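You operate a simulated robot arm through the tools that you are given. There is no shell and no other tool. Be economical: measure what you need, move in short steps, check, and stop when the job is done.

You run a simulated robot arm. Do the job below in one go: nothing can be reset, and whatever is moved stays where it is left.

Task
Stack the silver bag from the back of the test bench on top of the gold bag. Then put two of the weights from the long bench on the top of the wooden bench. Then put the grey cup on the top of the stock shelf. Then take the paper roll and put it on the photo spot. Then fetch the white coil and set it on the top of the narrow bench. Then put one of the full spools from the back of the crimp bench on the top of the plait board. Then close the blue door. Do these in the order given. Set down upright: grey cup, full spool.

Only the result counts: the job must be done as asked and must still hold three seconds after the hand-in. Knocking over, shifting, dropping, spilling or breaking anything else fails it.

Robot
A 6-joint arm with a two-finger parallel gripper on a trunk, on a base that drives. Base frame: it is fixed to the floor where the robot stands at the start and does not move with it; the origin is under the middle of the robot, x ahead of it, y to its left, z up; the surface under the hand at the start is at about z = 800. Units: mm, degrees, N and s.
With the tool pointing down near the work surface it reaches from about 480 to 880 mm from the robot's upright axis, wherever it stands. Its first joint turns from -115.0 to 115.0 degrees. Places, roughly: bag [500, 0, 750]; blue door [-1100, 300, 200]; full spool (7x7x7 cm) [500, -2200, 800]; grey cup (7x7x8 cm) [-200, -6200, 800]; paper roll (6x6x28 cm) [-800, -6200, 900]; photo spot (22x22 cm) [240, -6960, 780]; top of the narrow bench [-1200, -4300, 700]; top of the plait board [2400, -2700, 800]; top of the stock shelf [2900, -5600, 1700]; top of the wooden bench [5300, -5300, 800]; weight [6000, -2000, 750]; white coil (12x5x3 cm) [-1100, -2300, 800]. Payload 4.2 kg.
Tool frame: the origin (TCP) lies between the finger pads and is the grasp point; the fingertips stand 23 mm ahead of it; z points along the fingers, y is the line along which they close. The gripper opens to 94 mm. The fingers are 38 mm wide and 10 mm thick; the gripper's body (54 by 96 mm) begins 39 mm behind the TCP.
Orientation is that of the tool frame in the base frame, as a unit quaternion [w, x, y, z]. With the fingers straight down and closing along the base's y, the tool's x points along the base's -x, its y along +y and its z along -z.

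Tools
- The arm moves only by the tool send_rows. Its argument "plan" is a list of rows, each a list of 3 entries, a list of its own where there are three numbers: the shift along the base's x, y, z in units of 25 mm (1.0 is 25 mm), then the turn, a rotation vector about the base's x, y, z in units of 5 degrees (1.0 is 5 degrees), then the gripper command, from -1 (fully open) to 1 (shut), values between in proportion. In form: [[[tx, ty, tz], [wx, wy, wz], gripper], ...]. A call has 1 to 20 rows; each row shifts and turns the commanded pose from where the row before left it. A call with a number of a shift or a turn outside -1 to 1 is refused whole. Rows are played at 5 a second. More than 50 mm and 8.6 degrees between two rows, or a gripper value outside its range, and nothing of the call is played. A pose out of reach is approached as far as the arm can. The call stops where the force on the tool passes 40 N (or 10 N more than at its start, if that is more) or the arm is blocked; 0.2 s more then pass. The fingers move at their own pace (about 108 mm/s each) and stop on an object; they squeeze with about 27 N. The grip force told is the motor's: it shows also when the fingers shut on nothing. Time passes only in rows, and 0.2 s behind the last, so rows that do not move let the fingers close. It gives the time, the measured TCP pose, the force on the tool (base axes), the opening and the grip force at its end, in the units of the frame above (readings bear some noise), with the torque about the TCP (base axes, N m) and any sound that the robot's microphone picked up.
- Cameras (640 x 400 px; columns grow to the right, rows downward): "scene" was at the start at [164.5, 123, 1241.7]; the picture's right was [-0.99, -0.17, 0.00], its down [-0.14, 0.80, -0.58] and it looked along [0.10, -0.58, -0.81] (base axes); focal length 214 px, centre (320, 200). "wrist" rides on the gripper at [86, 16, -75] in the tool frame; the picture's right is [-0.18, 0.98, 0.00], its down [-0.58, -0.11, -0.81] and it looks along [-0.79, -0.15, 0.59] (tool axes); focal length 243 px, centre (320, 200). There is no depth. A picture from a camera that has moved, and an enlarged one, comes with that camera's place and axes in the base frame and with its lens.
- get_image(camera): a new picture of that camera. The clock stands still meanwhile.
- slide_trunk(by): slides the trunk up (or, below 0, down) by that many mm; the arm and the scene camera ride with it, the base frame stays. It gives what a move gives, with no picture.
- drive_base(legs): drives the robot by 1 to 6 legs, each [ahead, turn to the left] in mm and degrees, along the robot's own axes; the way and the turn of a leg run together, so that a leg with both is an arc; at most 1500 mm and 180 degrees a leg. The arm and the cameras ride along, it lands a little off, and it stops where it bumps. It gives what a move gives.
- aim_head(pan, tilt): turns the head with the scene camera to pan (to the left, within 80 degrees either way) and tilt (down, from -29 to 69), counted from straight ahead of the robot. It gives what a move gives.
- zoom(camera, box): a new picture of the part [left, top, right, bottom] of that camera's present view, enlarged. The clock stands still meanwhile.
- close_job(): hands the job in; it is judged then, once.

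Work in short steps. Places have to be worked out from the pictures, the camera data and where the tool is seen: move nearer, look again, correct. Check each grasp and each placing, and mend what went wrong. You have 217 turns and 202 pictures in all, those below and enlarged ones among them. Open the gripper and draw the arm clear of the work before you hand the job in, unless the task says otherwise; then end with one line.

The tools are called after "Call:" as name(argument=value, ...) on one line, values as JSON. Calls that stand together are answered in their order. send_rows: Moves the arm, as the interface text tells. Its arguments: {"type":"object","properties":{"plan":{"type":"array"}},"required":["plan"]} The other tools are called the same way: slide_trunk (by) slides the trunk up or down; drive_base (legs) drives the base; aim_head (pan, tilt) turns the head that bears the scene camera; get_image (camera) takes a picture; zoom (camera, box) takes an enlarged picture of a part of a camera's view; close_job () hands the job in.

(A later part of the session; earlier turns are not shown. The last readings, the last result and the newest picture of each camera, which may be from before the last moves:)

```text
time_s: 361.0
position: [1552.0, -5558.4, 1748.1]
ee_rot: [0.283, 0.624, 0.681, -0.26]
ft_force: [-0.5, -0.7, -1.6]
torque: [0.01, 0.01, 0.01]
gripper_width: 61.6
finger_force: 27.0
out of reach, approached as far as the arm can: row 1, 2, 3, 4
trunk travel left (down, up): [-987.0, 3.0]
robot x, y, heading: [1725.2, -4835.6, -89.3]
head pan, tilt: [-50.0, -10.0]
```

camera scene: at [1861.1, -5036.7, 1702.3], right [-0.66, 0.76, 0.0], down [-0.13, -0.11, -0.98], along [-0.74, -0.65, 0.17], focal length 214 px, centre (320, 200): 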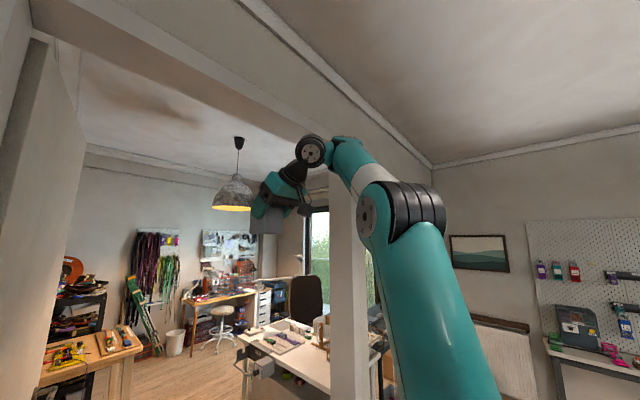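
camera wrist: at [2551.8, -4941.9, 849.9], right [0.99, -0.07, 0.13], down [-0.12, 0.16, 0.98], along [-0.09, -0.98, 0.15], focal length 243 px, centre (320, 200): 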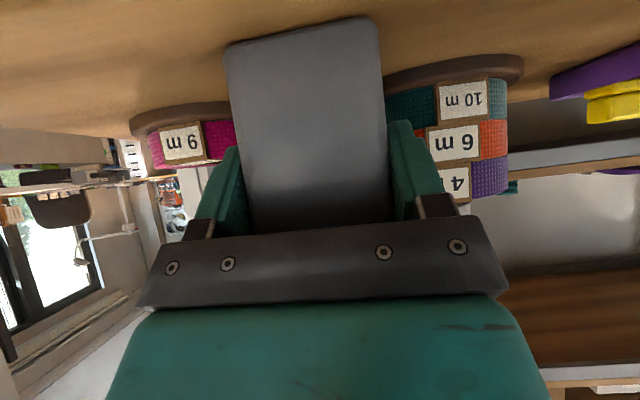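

45° is not enough (bottom only ≈1711). A flatter grip (25° below horizontal) will give ~45 mm more. I go back to the bench strip to regrip: fold in, lower trunk, drive.

Call:
send_rows(plan=[[[0, 1, -1], [0, 0, 0], 1], [[0, 1, -1], [0, 0, 0], 1], [[0, 1, -1], [0, 0, 0], 1], [[0, 1, -1], [0, 0, 0], 1], [[0, 1, -1], [0, 0, 0], 1], [[0, 1, -1], [0, 0, 0], 1], [[0, 0.5, -1], [0, 0, 0], 1], [[0, 0, -1], [0, 0, 0], 1], [[0, 0, -1], [0, 0, 0], 1], [[0, 0, -1], [0, 0, 0], 1], [[0, 0, -1], [0, 0, 0], 1], [[0, 0, -1], [0, 0, 0], 1], [[0, 0, 0], [0, 0, 0], 1]])

Call:
slide_trunk(by=-362)

Call:
drive_base(legs=[[-690, 0], [0, 89.2], [980, 0], [0, -91], [290, 0]])

Call:
aim_head(pan=-15, tilt=35)

Call:
get_image(camera="scene")

```text
time_s: 363.8
position: [1529.2, -5524.1, 1620.5]
ee_rot: [0.284, 0.623, 0.68, -0.261]
ft_force: [0.3, 0.5, -0.3]
torque: [0.03, 0.01, 0.01]
gripper_width: 61.4
finger_force: 26.3
out of reach, approached as far as the arm can: row 1, 2, 3, 4, 5, 6, 7, 8
trunk travel left (down, up): [-987.0, 3.0]
robot x, y, heading: [1729.6, -4830.4, -89.0]
head pan, tilt: [-50.0, -10.0]
```

```text
time_s: 367.3
position: [1529.3, -5524.4, 1259.8]
ee_rot: [0.284, 0.625, 0.679, -0.262]
ft_force: [0.9, 0.7, -1.6]
torque: [0.01, 0.03, -0.02]
gripper_width: 61.3
finger_force: 26.6
trunk travel left (down, up): [-625.0, 365.0]
robot x, y, heading: [1728.2, -4834.9, -89.1]
head pan, tilt: [-50.0, -10.0]
```

```text
time_s: 385.1
position: [2416.3, -5126.1, 1259.1]
ee_rot: [0.272, 0.655, 0.65, -0.274]
ft_force: [-0.6, -0.7, -1.4]
torque: [0.02, 0.01, 0.01]
gripper_width: 61.4
finger_force: 26.9
trunk travel left (down, up): [-625.0, 365.0]
robot x, y, heading: [2673.3, -4454.3, -94.5]
head pan, tilt: [-50.0, -10.0]
```

```text
time_s: 386.2
position: [2415.4, -5126.2, 1259.6]
ee_rot: [0.272, 0.655, 0.651, -0.272]
ft_force: [0.2, -0.2, -0.5]
torque: [-0.01, 0.0, 0.0]
gripper_width: 61.5
finger_force: 26.9
trunk travel left (down, up): [-625.0, 365.0]
robot x, y, heading: [2674.8, -4458.4, -94.6]
head pan, tilt: [-15.0, 35.0]
```

```text
110 pictures are left
camera scene: at [2830.3, -4705.6, 1269.0], right [-0.94, 0.33, 0.0], down [0.19, 0.54, -0.82], along [-0.27, -0.77, -0.57], focal length 214 px, centre (320, 200)
```

scene: 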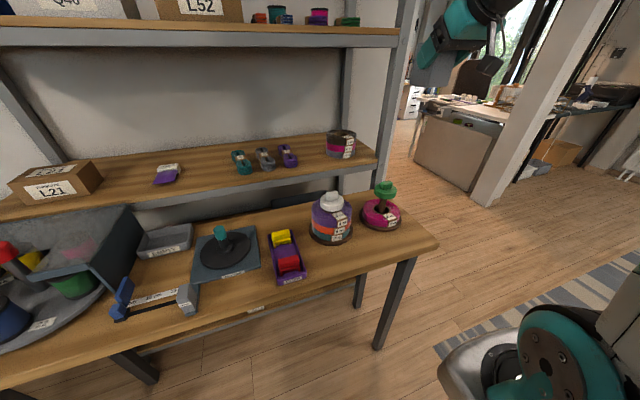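

Yaw is now aligned to the bench. Move the cup over the strip at TCP (2545,-5055) and lower.

Call:
send_rows(plan=[[[0.86, 0.47, 0], [0, 0, 0], 1], [[0.86, 0.47, 0], [0, 0, 0], 1], [[0.86, 0.47, 0], [0, 0, 0], 1], [[0.86, 0.47, 0], [0, 0, 0], 1], [[0.86, 0.47, 0], [0, 0, 0], 1], [[0.86, 0.47, 0], [0, 0, 0], 1], [[0, 0, -1], [0, 0, 0], 1], [[0, 0, -1], [0, 0, 0], 1], [[0, 0, -1], [0, 0, 0], 1], [[0, 0, -1], [0, 0, 0], 1], [[0, 0, -1], [0, 0, 0], 1], [[0, 0, -1], [0, 0, 0], 1], [[0, 0, -1], [0, 0, 0], 1], [[0, 0, -1], [0, 0, 0], 1], [[0, 0, -1], [0, 0, 0], 1], [[0, 0, -1], [0, 0, 0], 1], [[0, 0, -1], [0, 0, 0], 1], [[0, 0, -1], [0, 0, 0], 1], [[0, 0, -1], [0, 0, 0], 1], [[0, 0, 0], [0, 0, 0], 1]])

Call:
zoom(camera="scene", box=[270, 130, 470, 280])

Call:
get_image(camera="wrist")

```text
time_s: 390.4
position: [2545.4, -5063.5, 935.0]
ee_rot: [0.272, 0.655, 0.649, -0.275]
ft_force: [-0.3, -0.2, -1.5]
torque: [-0.01, 0.0, 0.01]
gripper_width: 61.6
finger_force: 27.0
out of reach, approached as far as the arm can: row 18, 19
trunk travel left (down, up): [-625.0, 365.0]
robot x, y, heading: [2676.7, -4456.5, -94.6]
head pan, tilt: [-15.0, 35.0]
```

```text
2.67 times, centred on (370, 205) of scene
camera zoom: at [2830.4, -4705.5, 1268.9], right [-0.94, 0.33, 0.0], down [0.19, 0.54, -0.82], along [-0.27, -0.77, -0.57], focal length 572 px, centre (187, 187)
```

zoom: 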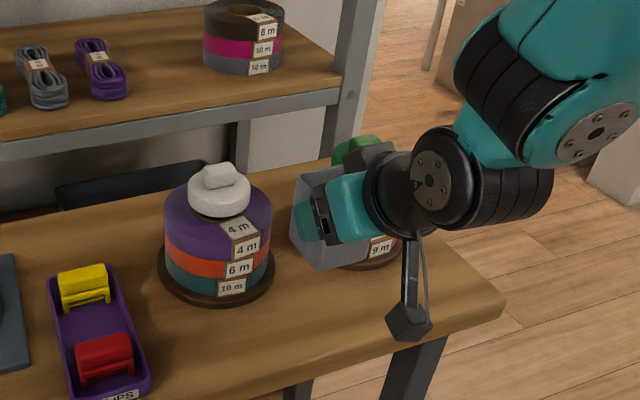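

```text
108 pictures are left
camera wrist: at [2561.7, -4949.4, 926.0], right [0.98, -0.14, 0.13], down [-0.11, 0.17, 0.98], along [-0.16, -0.98, 0.15], focal length 243 px, centre (320, 200)
```

wrist: 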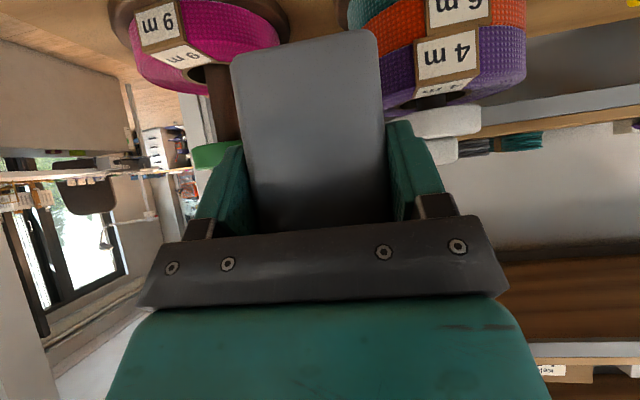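

Too close to the robot at this height. Back the base 120 mm, reach forward again, and lower.

Call:
drive_base(legs=[[-130, 0]])

Call:
send_rows(plan=[[[-0.08, -1, 0], [0, 0, 0], 1], [[-0.08, -1, 0], [0, 0, 0], 1], [[-0.08, -1, 0], [0, 0, 0], 1], [[-0.08, -1, 0], [0, 0, 0], 1], [[-0.08, -1, 0], [0, 0, 0], 1], [[0, 0, 0], [0, 0, 0], 1]])

```text
time_s: 391.7
position: [2555.3, -4931.5, 935.3]
ee_rot: [0.272, 0.655, 0.65, -0.274]
ft_force: [0.5, -0.2, -0.7]
torque: [0.01, -0.01, -0.02]
gripper_width: 61.6
finger_force: 27.2
trunk travel left (down, up): [-625.0, 365.0]
robot x, y, heading: [2685.2, -4326.6, -94.4]
head pan, tilt: [-15.0, 35.0]
```

```text
time_s: 393.1
position: [2546.5, -5057.1, 936.0]
ee_rot: [0.272, 0.655, 0.65, -0.274]
ft_force: [-0.2, -0.2, -0.1]
torque: [0.04, -0.02, -0.01]
gripper_width: 61.6
finger_force: 27.1
trunk travel left (down, up): [-625.0, 365.0]
robot x, y, heading: [2685.6, -4326.0, -94.6]
head pan, tilt: [-15.0, 35.0]
```

Now at (2546,-5057,936). Lower to about 866.

Call:
send_rows(plan=[[[0, 0.05, -0.9], [0, 0, 0], 1], [[0, 0.05, -0.9], [0, 0, 0], 1], [[0, 0, -0.7], [0, 0, 0], 1], [[0, 0, -0.3], [0, 0, 0], 1], [[0, 0, 0], [0, 0, 0], 1]])

Call:
send_rows(plan=[[[0, 0, -0.12], [0, 0, 0], 1], [[0, 0, -0.1], [0, 0, 0], 1], [[0, 0, 0], [0, 0, 0], 1]])

```text
time_s: 394.3
position: [2545.5, -5054.2, 865.9]
ee_rot: [0.273, 0.654, 0.65, -0.274]
ft_force: [0.5, 0.7, -0.4]
torque: [-0.01, 0.01, -0.04]
gripper_width: 61.7
finger_force: 27.3
trunk travel left (down, up): [-625.0, 365.0]
robot x, y, heading: [2690.2, -4325.1, -94.5]
head pan, tilt: [-15.0, 35.0]
```

```text
time_s: 395.1
position: [2545.1, -5054.0, 859.7]
ee_rot: [0.272, 0.655, 0.65, -0.273]
ft_force: [-0.3, -0.1, -1.3]
torque: [0.0, 0.0, 0.0]
gripper_width: 61.6
finger_force: 26.7
trunk travel left (down, up): [-625.0, 365.0]
robot x, y, heading: [2685.9, -4326.8, -94.3]
head pan, tilt: [-15.0, 35.0]
```

Call:
send_rows(plan=[[[0, 0, -0.08], [0, 0, 0], 1], [[0, 0, 0], [0, 0, 0], 1]])

Call:
zoom(camera="scene", box=[270, 80, 470, 230])

```text
time_s: 395.7
position: [2545.4, -5053.6, 857.5]
ee_rot: [0.272, 0.655, 0.65, -0.274]
ft_force: [0.2, 0.1, -1.1]
torque: [-0.01, 0.02, 0.04]
gripper_width: 61.6
finger_force: 26.9
trunk travel left (down, up): [-625.0, 365.0]
robot x, y, heading: [2691.2, -4320.9, -94.3]
head pan, tilt: [-15.0, 35.0]
```

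```text
2.67 times, centred on (370, 155) of scene
camera zoom: at [2840.7, -4573.6, 1268.9], right [-0.94, 0.33, 0.0], down [0.19, 0.54, -0.82], along [-0.27, -0.77, -0.57], focal length 572 px, centre (187, 320)
```

zoom: 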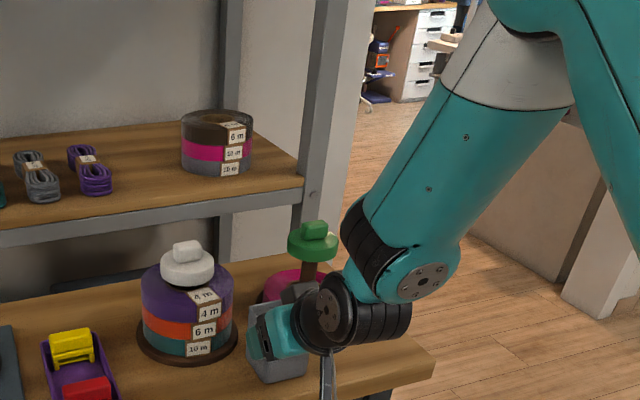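

Call:
send_rows(plan=[[[0, 0, -0.08], [0, 0, 0], 1], [[0, 0, -0.08], [0, 0, 0], 1], [[0, 0, 0], [0, 0, 0], 1]])

```text
time_s: 396.5
position: [2545.2, -5053.4, 856.9]
ee_rot: [0.275, 0.653, 0.649, -0.276]
ft_force: [-2.2, 0.9, 24.6]
torque: [-0.05, 0.03, -0.04]
gripper_width: 62.0
finger_force: 26.9
trunk travel left (down, up): [-625.0, 365.0]
robot x, y, heading: [2685.3, -4323.8, -94.3]
head pan, tilt: [-15.0, 35.0]
```

Set down. Open, withdraw straight back 110 mm, and pitch 20° flatter.

Call:
send_rows(plan=[[[0, 0, 0.04], [0, 0, 0], 0], [[0, 0, 0], [0, 0, 0], -1], [[0, 0, 0], [0, 0, 0], -1], [[0, 0.6, 0], [0, 0, 0], -1], [[0, 1, 0], [0, 0, 0], -1], [[0, 1, 0], [0, 0, 0], -1], [[0, 1, 0], [0, 0, 0], -1], [[0, 1, 0.5], [0, 0, 0], -1], [[0, 0, 0.5], [-1, 0, 0], -1], [[0, 0, 0], [-1, 0, 0], -1], [[0, 0, 0], [-1, 0, 0], -1], [[0, 0, 0], [-1, 0, 0], -1], [[0, 0, 0], [0, 0, 0], -1]])

Call:
get_image(camera="wrist")

Call:
zoom(camera="scene", box=[270, 80, 470, 230])

```text
time_s: 399.3
position: [2546.1, -4955.4, 876.8]
ee_rot: [0.366, 0.607, 0.604, -0.364]
ft_force: [0.3, -0.2, 0.1]
torque: [0.0, -0.01, -0.01]
gripper_width: 94.1
finger_force: 0.0
out of reach, approached as far as the arm can: row 10, 11, 12
trunk travel left (down, up): [-625.0, 365.0]
robot x, y, heading: [2691.8, -4325.0, -94.4]
head pan, tilt: [-15.0, 35.0]
```

```text
106 pictures are left
camera wrist: at [2562.5, -4849.4, 835.0], right [0.98, -0.09, 0.17], down [-0.11, 0.44, 0.89], along [-0.15, -0.89, 0.42], focal length 243 px, centre (320, 200)
```

wrist: 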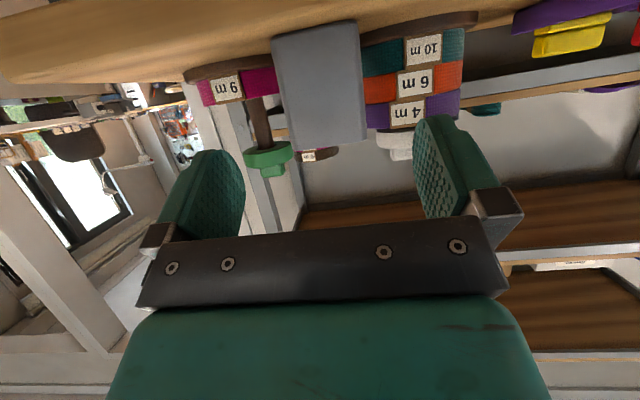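

```text
2.67 times, centred on (370, 155) of scene
camera zoom: at [2840.7, -4573.6, 1268.9], right [-0.94, 0.33, 0.0], down [0.19, 0.54, -0.82], along [-0.27, -0.77, -0.57], focal length 572 px, centre (187, 320)
```

zoom: 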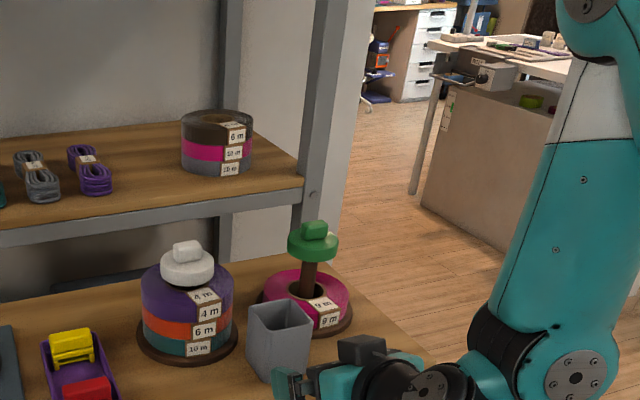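

Centred laterally. Advance partly and lower to z≈848.

Call:
send_rows(plan=[[[0, -0.8, -0.6], [0, 0, 0], -1], [[0, -0.8, -0.5], [0, 0, 0], -1], [[0, 0, 0], [0, 0, 0], -1]])

Call:
get_image(camera="wrist")

```text
time_s: 400.1
position: [2546.1, -4995.9, 849.2]
ee_rot: [0.365, 0.607, 0.605, -0.363]
ft_force: [-0.6, -0.2, 0.1]
torque: [0.01, -0.02, -0.01]
gripper_width: 94.1
finger_force: 0.1
trunk travel left (down, up): [-625.0, 365.0]
robot x, y, heading: [2687.9, -4323.7, -94.5]
head pan, tilt: [-15.0, 35.0]
```

```text
104 pictures are left
camera wrist: at [2562.0, -4889.6, 807.3], right [0.98, -0.09, 0.17], down [-0.11, 0.44, 0.89], along [-0.15, -0.89, 0.42], focal length 243 px, centre (320, 200)
```

wrist: 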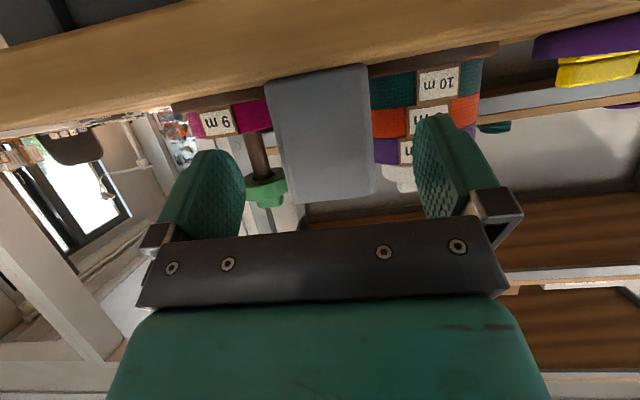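

Call:
send_rows(plan=[[[0, -0.9, 0], [0, 0, 0], -1], [[0, -0.9, 0], [0, 0, 0], -1], [[0, -0.6, 0], [0, 0, 0], -1], [[0, 0, 0], [0, 0, 0], -0.5], [[0, 0, 0], [0, 0, 0], 1], [[0, 0, 0], [0, 0, 0], 1], [[0, 0, 0], [0, 0, 0], 1], [[0, 0, 0], [0, 0, 0], 1]])

Call:
get_image(camera="wrist")

```text
time_s: 401.9
position: [2545.3, -5055.2, 848.1]
ee_rot: [0.366, 0.607, 0.605, -0.364]
ft_force: [0.1, 0.8, 0.3]
torque: [0.0, -0.01, 0.02]
gripper_width: 61.4
finger_force: 26.9
trunk travel left (down, up): [-625.0, 365.0]
robot x, y, heading: [2686.5, -4322.2, -94.6]
head pan, tilt: [-15.0, 35.0]
```

```text
103 pictures are left
camera wrist: at [2561.8, -4948.7, 806.4], right [0.98, -0.09, 0.17], down [-0.11, 0.44, 0.89], along [-0.15, -0.89, 0.42], focal length 243 px, centre (320, 200)
```

wrist: 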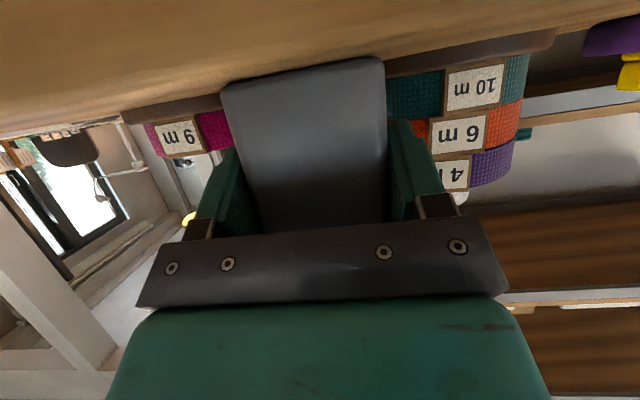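

Regripped flatter (bottom = TCP−48). Lift clear and drive round to (1250,-5100).

Call:
send_rows(plan=[[[0, 0, 0.5], [0, 0, 0], 1], [[0, 0, 1], [0, 0, 0], 1], [[0, 0, 1], [0, 0, 0], 1], [[0, 0, 1], [0, 0, 0], 1], [[0, 0, 1], [0, 0, 0], 1], [[0, 0.5, 1], [0, 0, 0], 1], [[0, 0.5, 1], [0, 0, 0], 1], [[0, 0.5, 1], [0, 0, 0], 1], [[0, 0.5, 1], [0, 0, 0], 1], [[0, 0, 1], [0, 0, 0], 1], [[0, 0, 1], [0, 0, 0], 1], [[0, 0, 0], [0, 0, 0], 1]])

Call:
drive_base(legs=[[-180, 0], [0, -85.5], [1430, 0], [0, 90], [950, 0]])

Call:
slide_trunk(by=362)

Call:
aim_head(pan=-35, tilt=5)

Call:
get_image(camera="scene")

```text
time_s: 404.5
position: [2544.5, -5005.4, 1110.7]
ee_rot: [0.366, 0.607, 0.605, -0.364]
ft_force: [-0.2, 0.1, -1.1]
torque: [0.03, 0.01, -0.04]
gripper_width: 61.8
finger_force: 27.0
trunk travel left (down, up): [-625.0, 365.0]
robot x, y, heading: [2690.8, -4323.9, -94.6]
head pan, tilt: [-15.0, 35.0]
```

```text
time_s: 424.6
position: [1202.9, -5828.5, 1110.1]
ee_rot: [0.381, 0.58, 0.63, -0.348]
ft_force: [0.2, 0.3, -0.6]
torque: [0.01, -0.01, 0.02]
gripper_width: 61.5
finger_force: 27.9
trunk travel left (down, up): [-625.0, 365.0]
robot x, y, heading: [1285.6, -5133.6, -89.4]
head pan, tilt: [-15.0, 35.0]
```

```text
time_s: 428.1
position: [1201.3, -5827.9, 1471.1]
ee_rot: [0.381, 0.58, 0.63, -0.347]
ft_force: [-1.1, 0.6, -0.1]
torque: [0.03, 0.0, -0.03]
gripper_width: 61.6
finger_force: 27.0
trunk travel left (down, up): [-987.0, 3.0]
robot x, y, heading: [1285.6, -5132.9, -89.7]
head pan, tilt: [-15.0, 35.0]
```

```text
time_s: 429.1
position: [1201.5, -5828.8, 1472.9]
ee_rot: [0.382, 0.58, 0.631, -0.347]
ft_force: [0.2, 0.2, -0.8]
torque: [0.02, -0.01, 0.01]
gripper_width: 61.6
finger_force: 26.9
trunk travel left (down, up): [-987.0, 3.0]
robot x, y, heading: [1283.1, -5135.9, -89.5]
head pan, tilt: [-35.0, 5.0]
```

```text
102 pictures are left
camera scene: at [1428.8, -5361.9, 1679.0], right [-0.83, 0.56, 0.0], down [0.05, 0.07, -1.0], along [-0.56, -0.82, -0.09], focal length 214 px, centre (320, 200)
```

scene: 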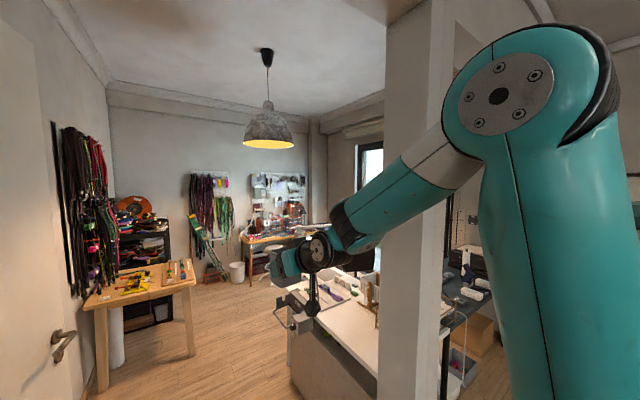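

Turn left to heading ≈ -12°, then raise the arm.

Call:
drive_base(legs=[[0, 76]])

Call:
send_rows(plan=[[[0, 0, 1], [0, 0, 0], 1], [[0, 0, 1], [0, 0, 0], 1], [[0, 0, 1], [0, 0, 0], 1], [[0, 0, 1], [0, 0, 0], 1], [[0, 0, 1], [0, 0, 0], 1], [[0, 0, 1], [0, 0, 0], 1], [[0, 0, 1], [0, 0, 0], 1], [[0, 0, 1], [0, 0, 0], 1], [[0, 0, 1], [0, 0, 0], 1], [[0, 0, 1], [0, 0, 0], 1], [[0, 0, 1], [0, 0, 0], 1], [[0, 0, 1], [0, 0, 0], 1], [[0, 0, 1], [0, 0, 0], 1], [[0, 0, 0.6], [0, 0, 0], 1], [[0, 0, 0], [0, 0, 0], 1]])

Call:
aim_head(pan=-5, tilt=0)

Call:
get_image(camera="scene")

```text
time_s: 432.7
position: [1932.9, -5390.7, 1471.7]
ee_rot: [0.514, 0.073, 0.853, -0.042]
ft_force: [-0.3, -0.7, -0.2]
torque: [-0.02, 0.02, 0.01]
gripper_width: 61.4
finger_force: 27.4
trunk travel left (down, up): [-987.0, 3.0]
robot x, y, heading: [1288.9, -5137.4, -14.0]
head pan, tilt: [-35.0, 5.0]
```

```text
time_s: 435.9
position: [1933.2, -5389.0, 1810.9]
ee_rot: [0.514, 0.072, 0.854, -0.041]
ft_force: [0.3, -0.3, -0.8]
torque: [0.01, 0.0, 0.0]
gripper_width: 61.5
finger_force: 26.6
trunk travel left (down, up): [-987.0, 3.0]
robot x, y, heading: [1285.6, -5136.2, -13.9]
head pan, tilt: [-35.0, 5.0]
```

```text
time_s: 436.9
position: [1932.9, -5390.0, 1811.2]
ee_rot: [0.514, 0.072, 0.854, -0.041]
ft_force: [0.1, -0.4, -0.3]
torque: [0.03, 0.0, 0.0]
gripper_width: 61.6
finger_force: 26.7
trunk travel left (down, up): [-987.0, 3.0]
robot x, y, heading: [1282.4, -5135.9, -14.1]
head pan, tilt: [-5.0, 0.0]
```

```text
101 pictures are left
camera scene: at [1564.0, -5012.9, 1687.0], right [-0.33, -0.95, 0.0], down [0.0, 0.0, -1.0], along [0.95, -0.33, 0.0], focal length 214 px, centre (320, 200)
```

scene: 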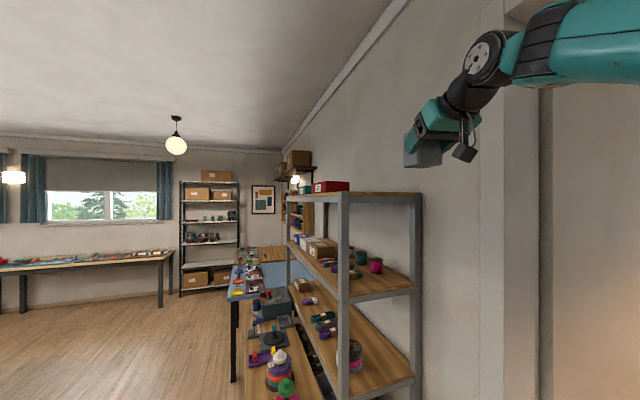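

Hand at 1811 (cup bottom ≈1763, shelf top ≈1715). Drive 420 mm ahead so the cup comes over the shelf end.

Call:
drive_base(legs=[[300, 0]])

Call:
aim_head(pan=-25, tilt=0)

Call:
get_image(camera="scene")

Call:
get_image(camera="wrist")

```text
time_s: 438.9
position: [2225.2, -5463.9, 1811.2]
ee_rot: [0.514, 0.073, 0.854, -0.041]
ft_force: [0.3, 0.4, -0.7]
torque: [0.02, 0.01, -0.01]
gripper_width: 61.7
finger_force: 26.9
trunk travel left (down, up): [-987.0, 3.0]
robot x, y, heading: [1576.9, -5209.2, -13.8]
head pan, tilt: [-5.0, 0.0]
```

```text
time_s: 439.8
position: [2224.8, -5464.2, 1812.0]
ee_rot: [0.514, 0.074, 0.853, -0.042]
ft_force: [0.3, 0.1, -1.0]
torque: [-0.01, 0.02, 0.0]
gripper_width: 61.3
finger_force: 27.0
trunk travel left (down, up): [-987.0, 3.0]
robot x, y, heading: [1578.6, -5206.4, -14.3]
head pan, tilt: [-25.0, 0.0]
```

```text
100 pictures are left
camera scene: at [1841.5, -5113.6, 1687.0], right [-0.63, -0.78, 0.0], down [0.0, 0.0, -1.0], along [0.78, -0.63, 0.0], focal length 214 px, centre (320, 200)
```

scene: 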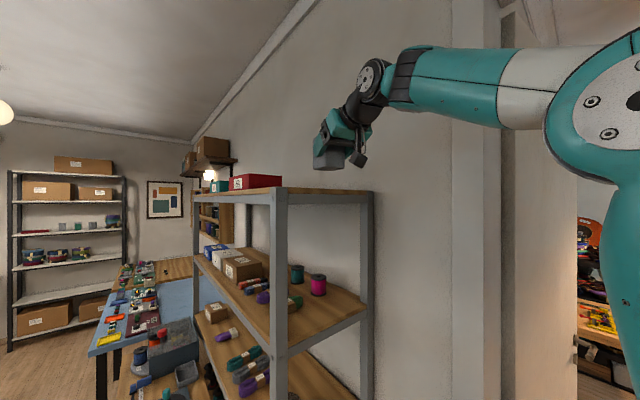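

```text
99 pictures are left
camera wrist: at [2123.0, -5429.9, 1769.2], right [0.25, 0.95, 0.17], down [-0.45, -0.04, 0.89], along [0.86, -0.3, 0.42], focal length 243 px, centre (320, 200)
```

wrist: 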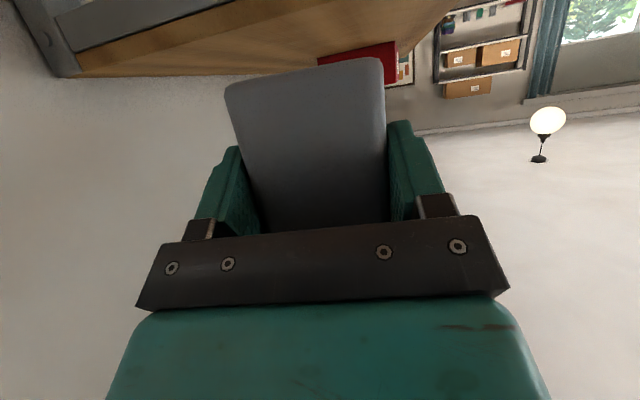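

Shelf corner confirmed at (2322,-5375), top ≈1717. Drive 140 mm further.

Call:
drive_base(legs=[[140, 0]])

Call:
get_image(camera="scene")

Call:
get_image(camera="wrist")

```text
time_s: 441.1
position: [2366.1, -5499.9, 1810.7]
ee_rot: [0.514, 0.074, 0.853, -0.043]
ft_force: [-0.3, -0.4, -0.6]
torque: [0.02, -0.01, 0.03]
gripper_width: 61.5
finger_force: 27.1
trunk travel left (down, up): [-987.0, 3.0]
robot x, y, heading: [1721.6, -5244.1, -14.1]
head pan, tilt: [-25.0, 0.0]
```

```text
98 pictures are left
camera scene: at [1982.4, -5149.4, 1687.1], right [-0.63, -0.78, 0.0], down [0.0, 0.0, -1.0], along [0.78, -0.63, 0.0], focal length 214 px, centre (320, 200)
```

scene: 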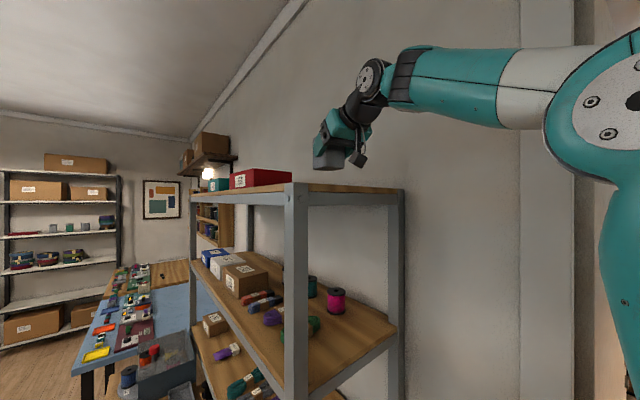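

```text
97 pictures are left
camera wrist: at [2263.4, -5466.0, 1769.3], right [0.25, 0.95, 0.17], down [-0.45, -0.04, 0.89], along [0.86, -0.3, 0.42], focal length 243 px, centre (320, 200)
```

wrist: 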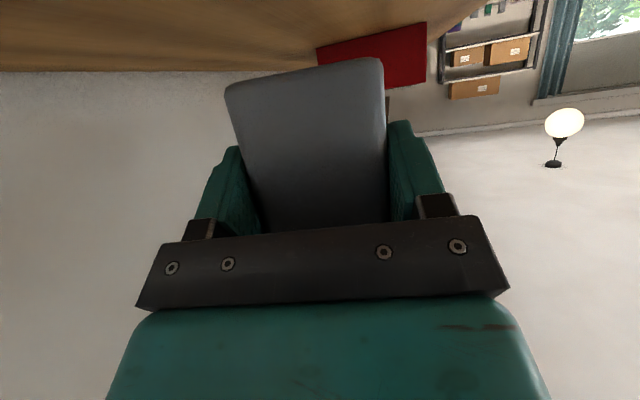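

Position is good (TCP (2366,-5500)). Lower to ~1770, then fine steps.

Call:
send_rows(plan=[[[0, 0, -0.6], [0, 0, 0], 1], [[0, 0, -0.6], [0, 0, 0], 1], [[0, 0, -0.2], [0, 0, 0], 1], [[0, 0, 0], [0, 0, 0], 1]])

Call:
zoom(camera="scene", box=[260, 110, 420, 220])

```text
time_s: 442.1
position: [2367.4, -5501.2, 1776.0]
ee_rot: [0.515, 0.073, 0.853, -0.041]
ft_force: [-0.2, -0.6, -0.4]
torque: [0.02, 0.04, 0.0]
gripper_width: 61.6
finger_force: 27.1
trunk travel left (down, up): [-987.0, 3.0]
robot x, y, heading: [1717.9, -5248.6, -14.0]
head pan, tilt: [-25.0, 0.0]
```

```text
3.64 times, centred on (340, 165) of scene
camera zoom: at [1982.7, -5149.5, 1687.0], right [-0.63, -0.78, 0.0], down [0.0, 0.0, -1.0], along [0.78, -0.63, 0.0], focal length 780 px, centre (247, 327)
```

zoom: 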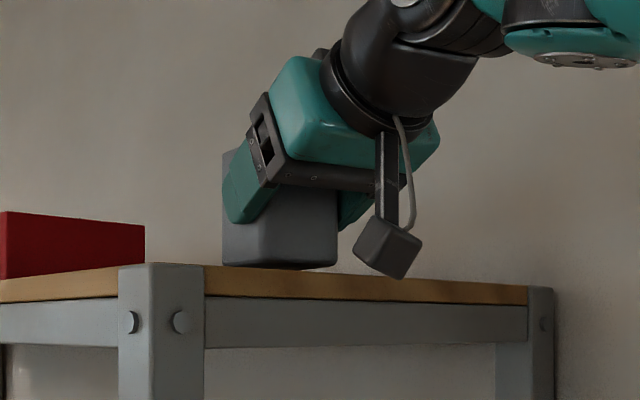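

Call:
send_rows(plan=[[[0, 0, -0.12], [0, 0, 0], 1], [[0, 0, -0.12], [0, 0, 0], 1], [[0, 0, 0], [0, 0, 0], 1]])

Call:
send_rows(plan=[[[0, 0, -0.1], [0, 0, 0], 1], [[0, 0, -0.1], [0, 0, 0], 1], [[0, 0, 0], [0, 0, 0], 1]])

```text
time_s: 442.9
position: [2364.6, -5500.0, 1768.2]
ee_rot: [0.514, 0.074, 0.853, -0.042]
ft_force: [0.7, -0.2, -0.8]
torque: [0.01, 0.01, 0.01]
gripper_width: 61.5
finger_force: 26.9
trunk travel left (down, up): [-987.0, 3.0]
robot x, y, heading: [1715.2, -5247.6, -14.0]
head pan, tilt: [-25.0, 0.0]
```

```text
time_s: 443.7
position: [2364.2, -5499.8, 1766.6]
ee_rot: [0.517, 0.073, 0.852, -0.043]
ft_force: [4.3, -1.8, 24.8]
torque: [-0.39, -0.12, 0.07]
gripper_width: 61.4
finger_force: 26.6
trunk travel left (down, up): [-987.0, 3.0]
robot x, y, heading: [1718.9, -5242.4, -14.2]
head pan, tilt: [-25.0, 0.0]
```

Contact. Open, then back the base straight out.

Call:
send_rows(plan=[[[0, 0, 0.05], [0, 0, 0], 0.1], [[0, 0, 0], [0, 0, 0], -0.5], [[0, 0, 0], [0, 0, 0], -1], [[0, 0, 0], [0, 0, 0], -1]])

Call:
zoom(camera="scene", box=[260, 110, 420, 220])

Call:
drive_base(legs=[[-350, 0]])

Call:
get_image(camera="scene")

```text
time_s: 444.7
position: [2365.4, -5500.3, 1764.3]
ee_rot: [0.514, 0.073, 0.854, -0.041]
ft_force: [0.7, 0.5, 0.6]
torque: [-0.04, 0.0, 0.01]
gripper_width: 94.1
finger_force: 0.0
trunk travel left (down, up): [-987.0, 3.0]
robot x, y, heading: [1718.5, -5245.3, -14.2]
head pan, tilt: [-25.0, 0.0]
```

```text
3.64 times, centred on (340, 165) of scene
camera zoom: at [1982.6, -5149.5, 1687.0], right [-0.63, -0.78, 0.0], down [0.0, 0.0, -1.0], along [0.78, -0.63, 0.0], focal length 780 px, centre (247, 327)
```

zoom: 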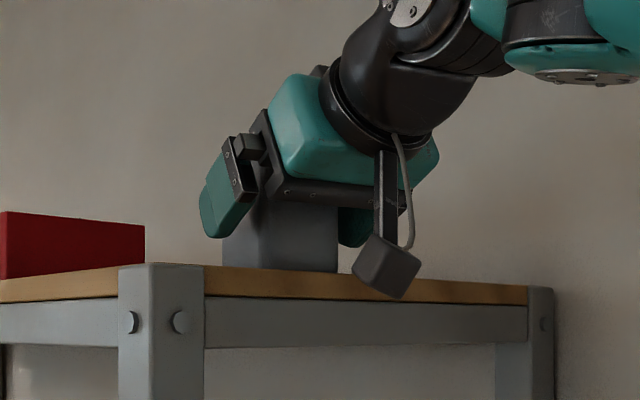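

```text
time_s: 447.0
position: [2021.3, -5413.4, 1766.3]
ee_rot: [0.514, 0.075, 0.853, -0.043]
ft_force: [-0.1, -0.4, 0.9]
torque: [0.03, 0.01, 0.03]
gripper_width: 94.1
finger_force: 0.2
trunk travel left (down, up): [-987.0, 3.0]
robot x, y, heading: [1370.6, -5161.0, -14.2]
head pan, tilt: [-25.0, 0.0]
```

```text
94 pictures are left
camera scene: at [1638.1, -5062.7, 1687.0], right [-0.63, -0.77, 0.0], down [0.0, 0.0, -1.0], along [0.77, -0.63, 0.0], focal length 214 px, centre (320, 200)
```

scene: 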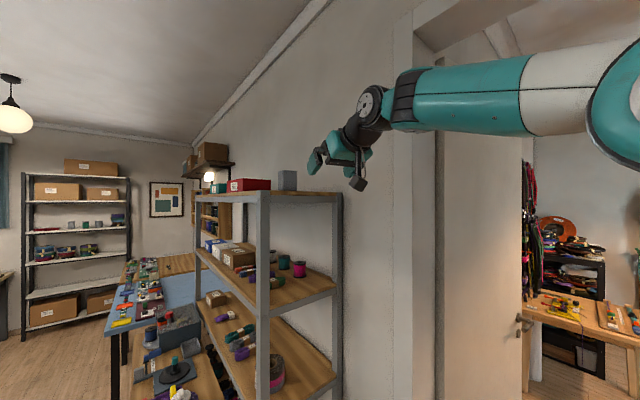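

The cup stands upright on the shelf top. Now lower the trunk, return the hand to tool-down, and pull it in.

Call:
slide_trunk(by=-362)

Call:
send_rows(plan=[[[0, 0, -1], [0, 0, 0], -1], [[0, 0, -1], [0, 0, 0], -1], [[0, 0, -1], [0, 0, 0], -1], [[0, 0, -1], [0.16, 0.98, 0], -1], [[0, 0, -1], [0.16, 0.98, 0], -1], [[0, 0, -1], [0.16, 0.98, 0], -1], [[0, 0, -1], [0.16, 0.98, 0], -1], [[0, 0, -1], [0.16, 0.98, 0], -1], [[0, 0, -1], [0.16, 0.98, 0], -1], [[0, 0, -1], [0.16, 0.98, 0], -1], [[0, 0, -1], [0.16, 0.98, 0], -1], [[0, 0, 0], [0.16, 0.98, 0], -1], [[0, 0, 0], [0.16, 0.98, 0], -1], [[0, 0, 0], [0.16, 0.98, 0], -1], [[0, 0, 0], [0.16, 0.98, 0], -1], [[0, 0, 0], [0.08, 0.49, 0], -1], [[0, 0, 0], [0, 0, 0], -1]])

Call:
send_rows(plan=[[[-0.95, 0.27, 0], [0, 0, 0], -1], [[-0.95, 0.27, 0], [0, 0, 0], -1], [[-0.95, 0.27, 0], [0, 0, 0], -1], [[-0.95, 0.27, 0], [0, 0, 0], -1], [[-0.95, 0.27, 0], [0, 0, 0], -1], [[-0.95, 0.27, 0], [0, 0, 0], -1], [[-0.95, 0.27, 0], [0, 0, 0], -1], [[0, 0, 0], [0, 0, 0], -1]])

```text
time_s: 450.5
position: [2020.1, -5414.5, 1403.9]
ee_rot: [0.515, 0.075, 0.853, -0.043]
ft_force: [-0.8, -0.2, -0.1]
torque: [0.02, 0.0, 0.0]
gripper_width: 94.1
finger_force: 0.1
trunk travel left (down, up): [-625.0, 365.0]
robot x, y, heading: [1373.2, -5157.1, -13.9]
head pan, tilt: [-25.0, 0.0]
```

```text
time_s: 454.1
position: [2019.6, -5414.5, 1128.7]
ee_rot: [0.0, 0.085, 0.996, -0.004]
ft_force: [0.6, -0.6, 0.7]
torque: [-0.01, -0.01, -0.02]
gripper_width: 94.1
finger_force: 0.0
trunk travel left (down, up): [-625.0, 365.0]
robot x, y, heading: [1372.7, -5159.7, -14.2]
head pan, tilt: [-25.0, 0.0]
```

```text
time_s: 455.9
position: [1854.6, -5367.0, 1129.8]
ee_rot: [0.0, 0.083, 0.997, -0.004]
ft_force: [0.2, -0.4, -0.7]
torque: [-0.03, 0.0, 0.01]
gripper_width: 94.2
finger_force: 0.0
trunk travel left (down, up): [-625.0, 365.0]
robot x, y, heading: [1371.2, -5155.0, -14.3]
head pan, tilt: [-25.0, 0.0]
```

Turn to face -y and look through the opening for the photo spot.

Call:
drive_base(legs=[[0, -76]])

Call:
aim_head(pan=-20, tilt=20)

Call:
get_image(camera="scene")

```text
time_s: 459.7
position: [1271.8, -5672.7, 1129.9]
ee_rot: [-0.002, 0.691, 0.723, -0.003]
ft_force: [-0.6, 0.1, -0.2]
torque: [0.02, 0.02, 0.0]
gripper_width: 94.1
finger_force: 0.0
trunk travel left (down, up): [-625.0, 365.0]
robot x, y, heading: [1370.8, -5160.3, -91.9]
head pan, tilt: [-25.0, 0.0]
```

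```text
time_s: 460.5
position: [1270.3, -5672.6, 1129.8]
ee_rot: [-0.002, 0.691, 0.723, -0.002]
ft_force: [0.0, 0.8, 0.4]
torque: [0.04, -0.01, -0.02]
gripper_width: 93.8
finger_force: 0.0
trunk travel left (down, up): [-625.0, 365.0]
robot x, y, heading: [1369.4, -5156.4, -91.8]
head pan, tilt: [-20.0, 20.0]
```

```text
93 pictures are left
camera scene: at [1528.1, -5402.1, 1292.8], right [-0.93, 0.37, 0.0], down [0.13, 0.32, -0.94], along [-0.35, -0.87, -0.34], focal length 214 px, centre (320, 200)
```

scene: 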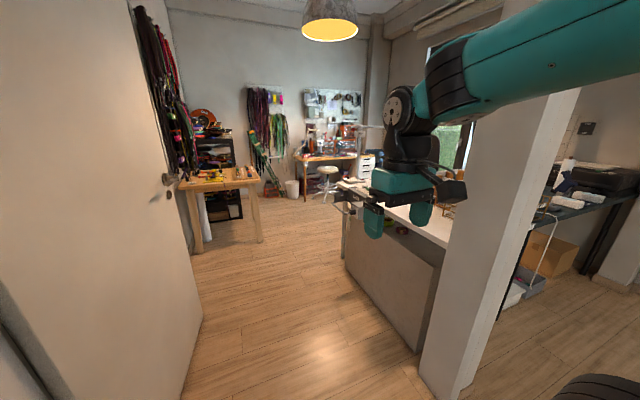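

The desk's east side is at x≈630; I can reach the photo spot from there later. Now to the paper roll.

Call:
drive_base(legs=[[0, -88.3], [1200, 0], [850, 0], [0, 90]])

Call:
aim_head(pan=0, tilt=20)

Call:
get_image(camera="scene")

```text
time_s: 478.2
position: [-747.8, -5662.7, 1129.7]
ee_rot: [-0.003, 0.681, 0.732, -0.003]
ft_force: [-1.1, 0.0, 0.5]
torque: [-0.01, 0.06, -0.01]
gripper_width: 94.1
finger_force: 0.1
trunk travel left (down, up): [-625.0, 365.0]
robot x, y, heading: [-658.3, -5142.2, -90.4]
head pan, tilt: [-20.0, 20.0]
```

```text
time_s: 479.1
position: [-747.7, -5662.2, 1130.0]
ee_rot: [-0.002, 0.682, 0.731, -0.003]
ft_force: [-0.8, 0.4, -0.3]
torque: [0.01, 0.02, -0.02]
gripper_width: 94.2
finger_force: 0.0
trunk travel left (down, up): [-625.0, 365.0]
robot x, y, heading: [-658.3, -5147.1, -90.2]
head pan, tilt: [0.0, 20.0]
```

```text
92 pictures are left
camera scene: at [-466.3, -5391.0, 1292.7], right [-1.0, 0.01, 0.0], down [0.0, 0.34, -0.94], along [-0.01, -0.94, -0.34], focal length 214 px, centre (320, 200)
```

scene: 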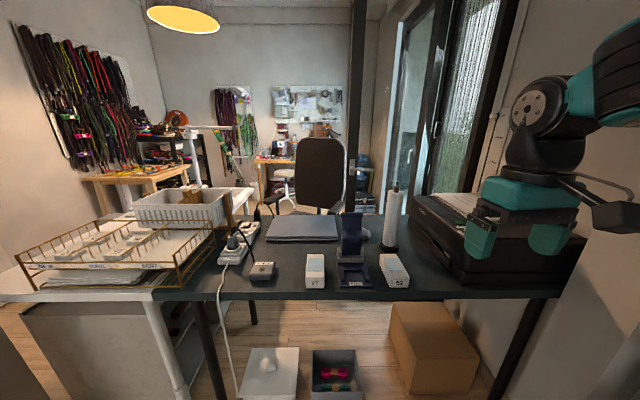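

Call:
zoom(camera="scene", box=[330, 160, 450, 300])

```text
2.86 times, centred on (390, 230) of scene
camera zoom: at [-466.3, -5391.0, 1292.7], right [-1.0, 0.01, 0.0], down [0.0, 0.34, -0.94], along [-0.01, -0.94, -0.34], focal length 613 px, centre (120, 114)
```

zoom: 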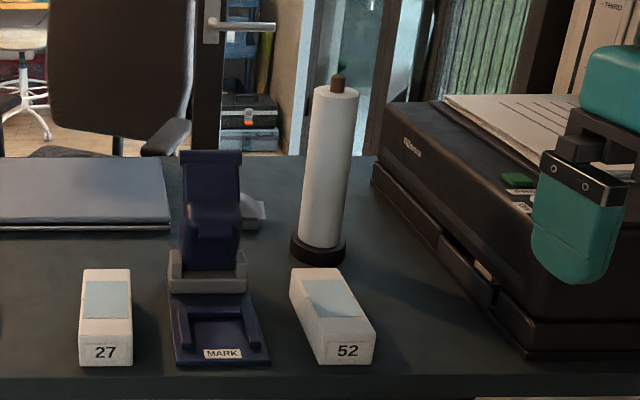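

The roll sits on a spindle (peg through, black base), so it must be lifted straight off. Drive 290 mm closer and look with both cameras.

Call:
drive_base(legs=[[280, 0]])

Call:
get_image(camera="scene")

Call:
get_image(camera="wrist")

```text
time_s: 481.0
position: [-750.2, -5941.7, 1128.7]
ee_rot: [-0.001, 0.682, 0.732, -0.004]
ft_force: [-0.6, 0.9, -0.3]
torque: [0.01, -0.01, 0.05]
gripper_width: 94.0
finger_force: 0.0
trunk travel left (down, up): [-625.0, 365.0]
robot x, y, heading: [-662.3, -5422.3, -90.4]
head pan, tilt: [0.0, 20.0]
```

```text
90 pictures are left
camera scene: at [-468.5, -5671.3, 1292.7], right [-1.0, 0.01, 0.0], down [0.0, 0.34, -0.94], along [-0.01, -0.94, -0.34], focal length 214 px, centre (320, 200)
```

scene: 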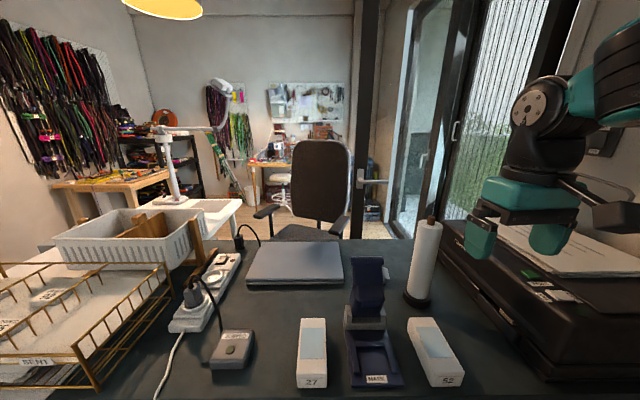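

```text
89 pictures are left
camera wrist: at [-740.2, -5854.4, 1204.3], right [0.99, -0.11, -0.01], down [-0.06, -0.59, 0.81], along [-0.1, -0.8, -0.59], focal length 243 px, centre (320, 200)
```

wrist: 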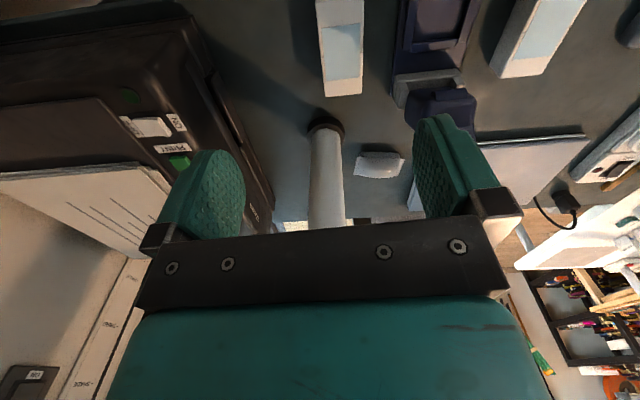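

Triangulation: roll axis (-749,-6152), paper top z≈1052, peg top ≈1077. Move over it at z≈1150 and look.

Call:
send_rows(plan=[[[0, 0, 0.8], [0, 0, 0], -1], [[0, -0.93, 0], [0, 0, 0], -1], [[0, -0.93, 0], [0, 0, 0], -1], [[0, -0.93, 0], [0, 0, 0], -1], [[0, -0.93, 0], [0, 0, 0], -1], [[0, -0.93, 0], [0, 0, 0], -1], [[0, -0.93, 0], [0, 0, 0], -1], [[0, -0.93, 0], [0, 0, 0], -1], [[0, -0.93, 0], [0, 0, 0], -1], [[0, -0.93, 0], [0, 0, 0], -1], [[0, 0, 0], [0, 0, 0], -1]])

Call:
get_image(camera="wrist")

Call:
zoom(camera="scene", box=[360, 130, 500, 310])

```text
time_s: 483.4
position: [-749.5, -6151.8, 1151.0]
ee_rot: [-0.002, 0.682, 0.731, -0.002]
ft_force: [0.0, 0.1, 0.3]
torque: [0.01, 0.04, 0.02]
gripper_width: 94.1
finger_force: 0.1
trunk travel left (down, up): [-625.0, 365.0]
robot x, y, heading: [-663.0, -5426.0, -90.6]
head pan, tilt: [0.0, 20.0]
```

```text
88 pictures are left
camera wrist: at [-739.2, -6063.8, 1225.0], right [0.99, -0.11, -0.01], down [-0.06, -0.59, 0.81], along [-0.1, -0.8, -0.59], focal length 243 px, centre (320, 200)
```

wrist: 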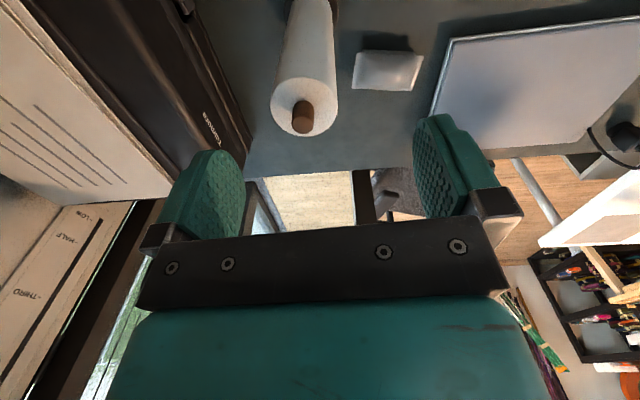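

```text
2.22 times, centred on (430, 220) of scene
camera zoom: at [-468.5, -5671.2, 1292.8], right [-1.0, 0.01, 0.0], down [0.0, 0.34, -0.94], along [-0.01, -0.94, -0.34], focal length 477 px, centre (76, 156)
```

zoom: 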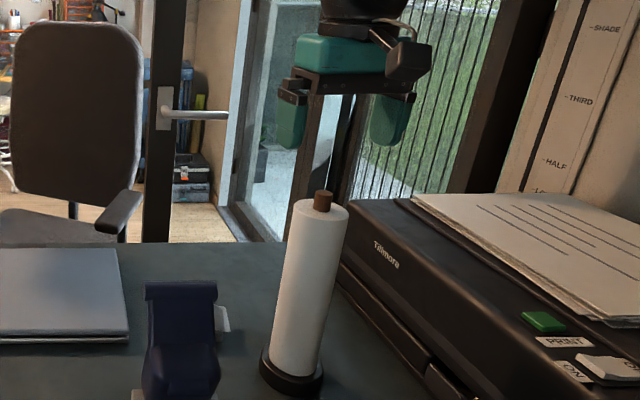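

Refined: roll top centre (-766,-6178,1043). Shift and descend to z≈1085.

Call:
send_rows(plan=[[[-0.34, -0.52, 0], [0, 0, 0], -1], [[-0.34, -0.52, 0], [0, 0, 0], -1], [[0, 0, -0.9], [0, 0, 0], -1], [[0, 0, -0.9], [0, 0, 0], -1], [[0, 0, -0.8], [0, 0, 0], -1], [[0, 0, 0], [0, 0, 0], -1]])

Call:
get_image(camera="wrist")

Call:
zoom(camera="scene", box=[360, 130, 500, 310])

```text
time_s: 484.8
position: [-768.0, -6177.2, 1083.7]
ee_rot: [-0.002, 0.683, 0.731, -0.003]
ft_force: [0.1, -0.5, -0.6]
torque: [0.01, -0.02, -0.01]
gripper_width: 94.1
finger_force: 0.0
trunk travel left (down, up): [-625.0, 365.0]
robot x, y, heading: [-658.8, -5424.2, -90.9]
head pan, tilt: [0.0, 20.0]
```

```text
86 pictures are left
camera wrist: at [-757.7, -6088.8, 1158.8], right [0.99, -0.11, -0.01], down [-0.06, -0.59, 0.81], along [-0.1, -0.8, -0.59], focal length 243 px, centre (320, 200)
```

wrist: 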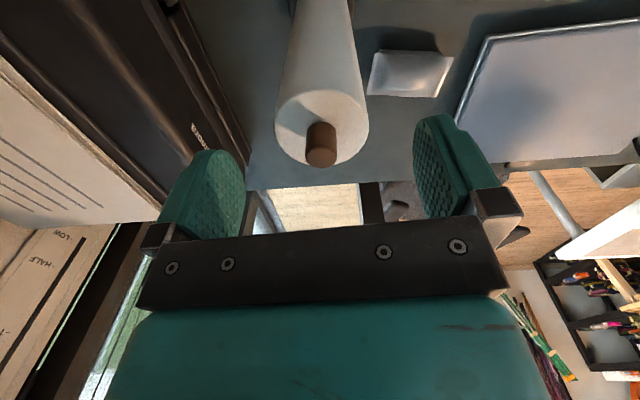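

```text
2.22 times, centred on (430, 220) of scene
camera zoom: at [-468.5, -5671.3, 1292.8], right [-1.0, 0.01, 0.0], down [0.0, 0.34, -0.94], along [-0.01, -0.94, -0.34], focal length 477 px, centre (76, 156)
```

zoom: 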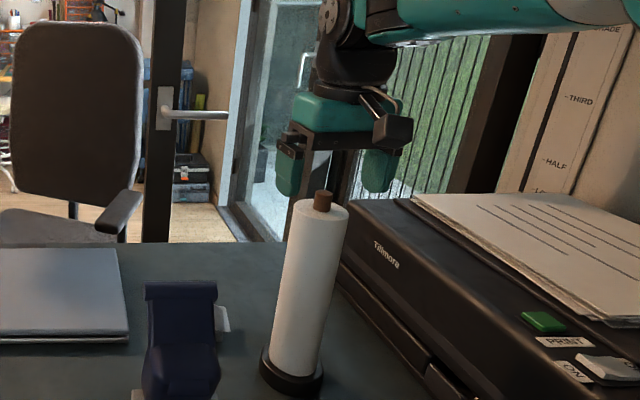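

Aligned. Descend to 1034 (palm stays above the peg) and close.

Call:
send_rows(plan=[[[0, 0, -0.7], [0, 0, 0], -1], [[0, 0, -0.7], [0, 0, 0], -1], [[0, 0, -0.6], [0, 0, 0], -1], [[0, 0, 0], [0, 0, 0], 1], [[0, 0, 0], [0, 0, 0], 1], [[0, 0, 0], [0, 0, 0], 1], [[0, 0, 0], [0, 0, 0], 1]])

Call:
get_image(camera="wrist")

Call:
zoom(camera="scene", box=[360, 130, 500, 310])

```text
time_s: 486.4
position: [-767.7, -6177.7, 1033.6]
ee_rot: [-0.002, 0.682, 0.731, -0.003]
ft_force: [-0.5, -0.5, 1.3]
torque: [-0.18, 0.16, -0.03]
gripper_width: 59.1
finger_force: 27.4
trunk travel left (down, up): [-625.0, 365.0]
robot x, y, heading: [-663.7, -5426.0, -90.1]
head pan, tilt: [0.0, 20.0]
```

```text
84 pictures are left
camera wrist: at [-757.4, -6089.5, 1109.2], right [0.99, -0.11, -0.01], down [-0.06, -0.59, 0.81], along [-0.1, -0.8, -0.59], focal length 243 px, centre (320, 200)
```

wrist: 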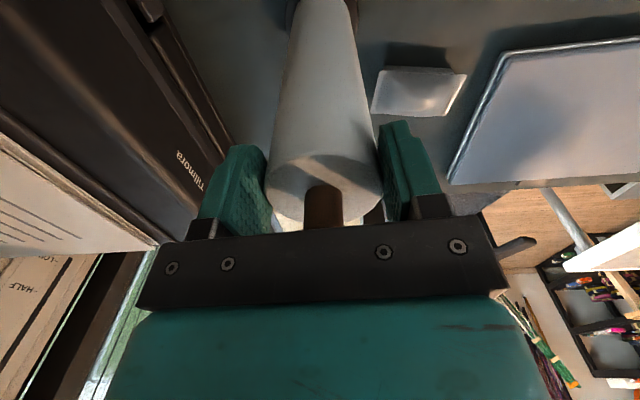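

```text
2.22 times, centred on (430, 220) of scene
camera zoom: at [-468.6, -5671.3, 1292.7], right [-1.0, 0.01, 0.0], down [0.0, 0.34, -0.94], along [-0.01, -0.94, -0.34], focal length 477 px, centre (76, 156)
```

zoom: 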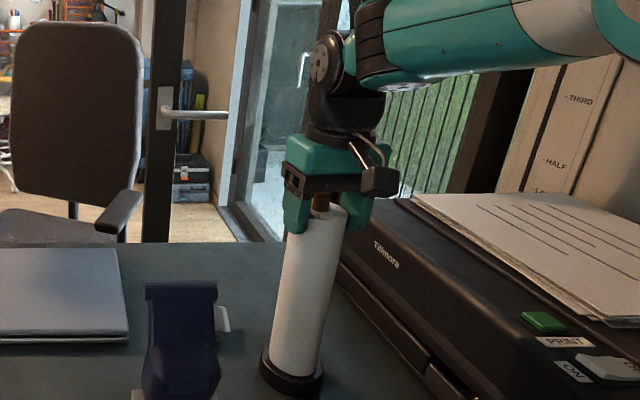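

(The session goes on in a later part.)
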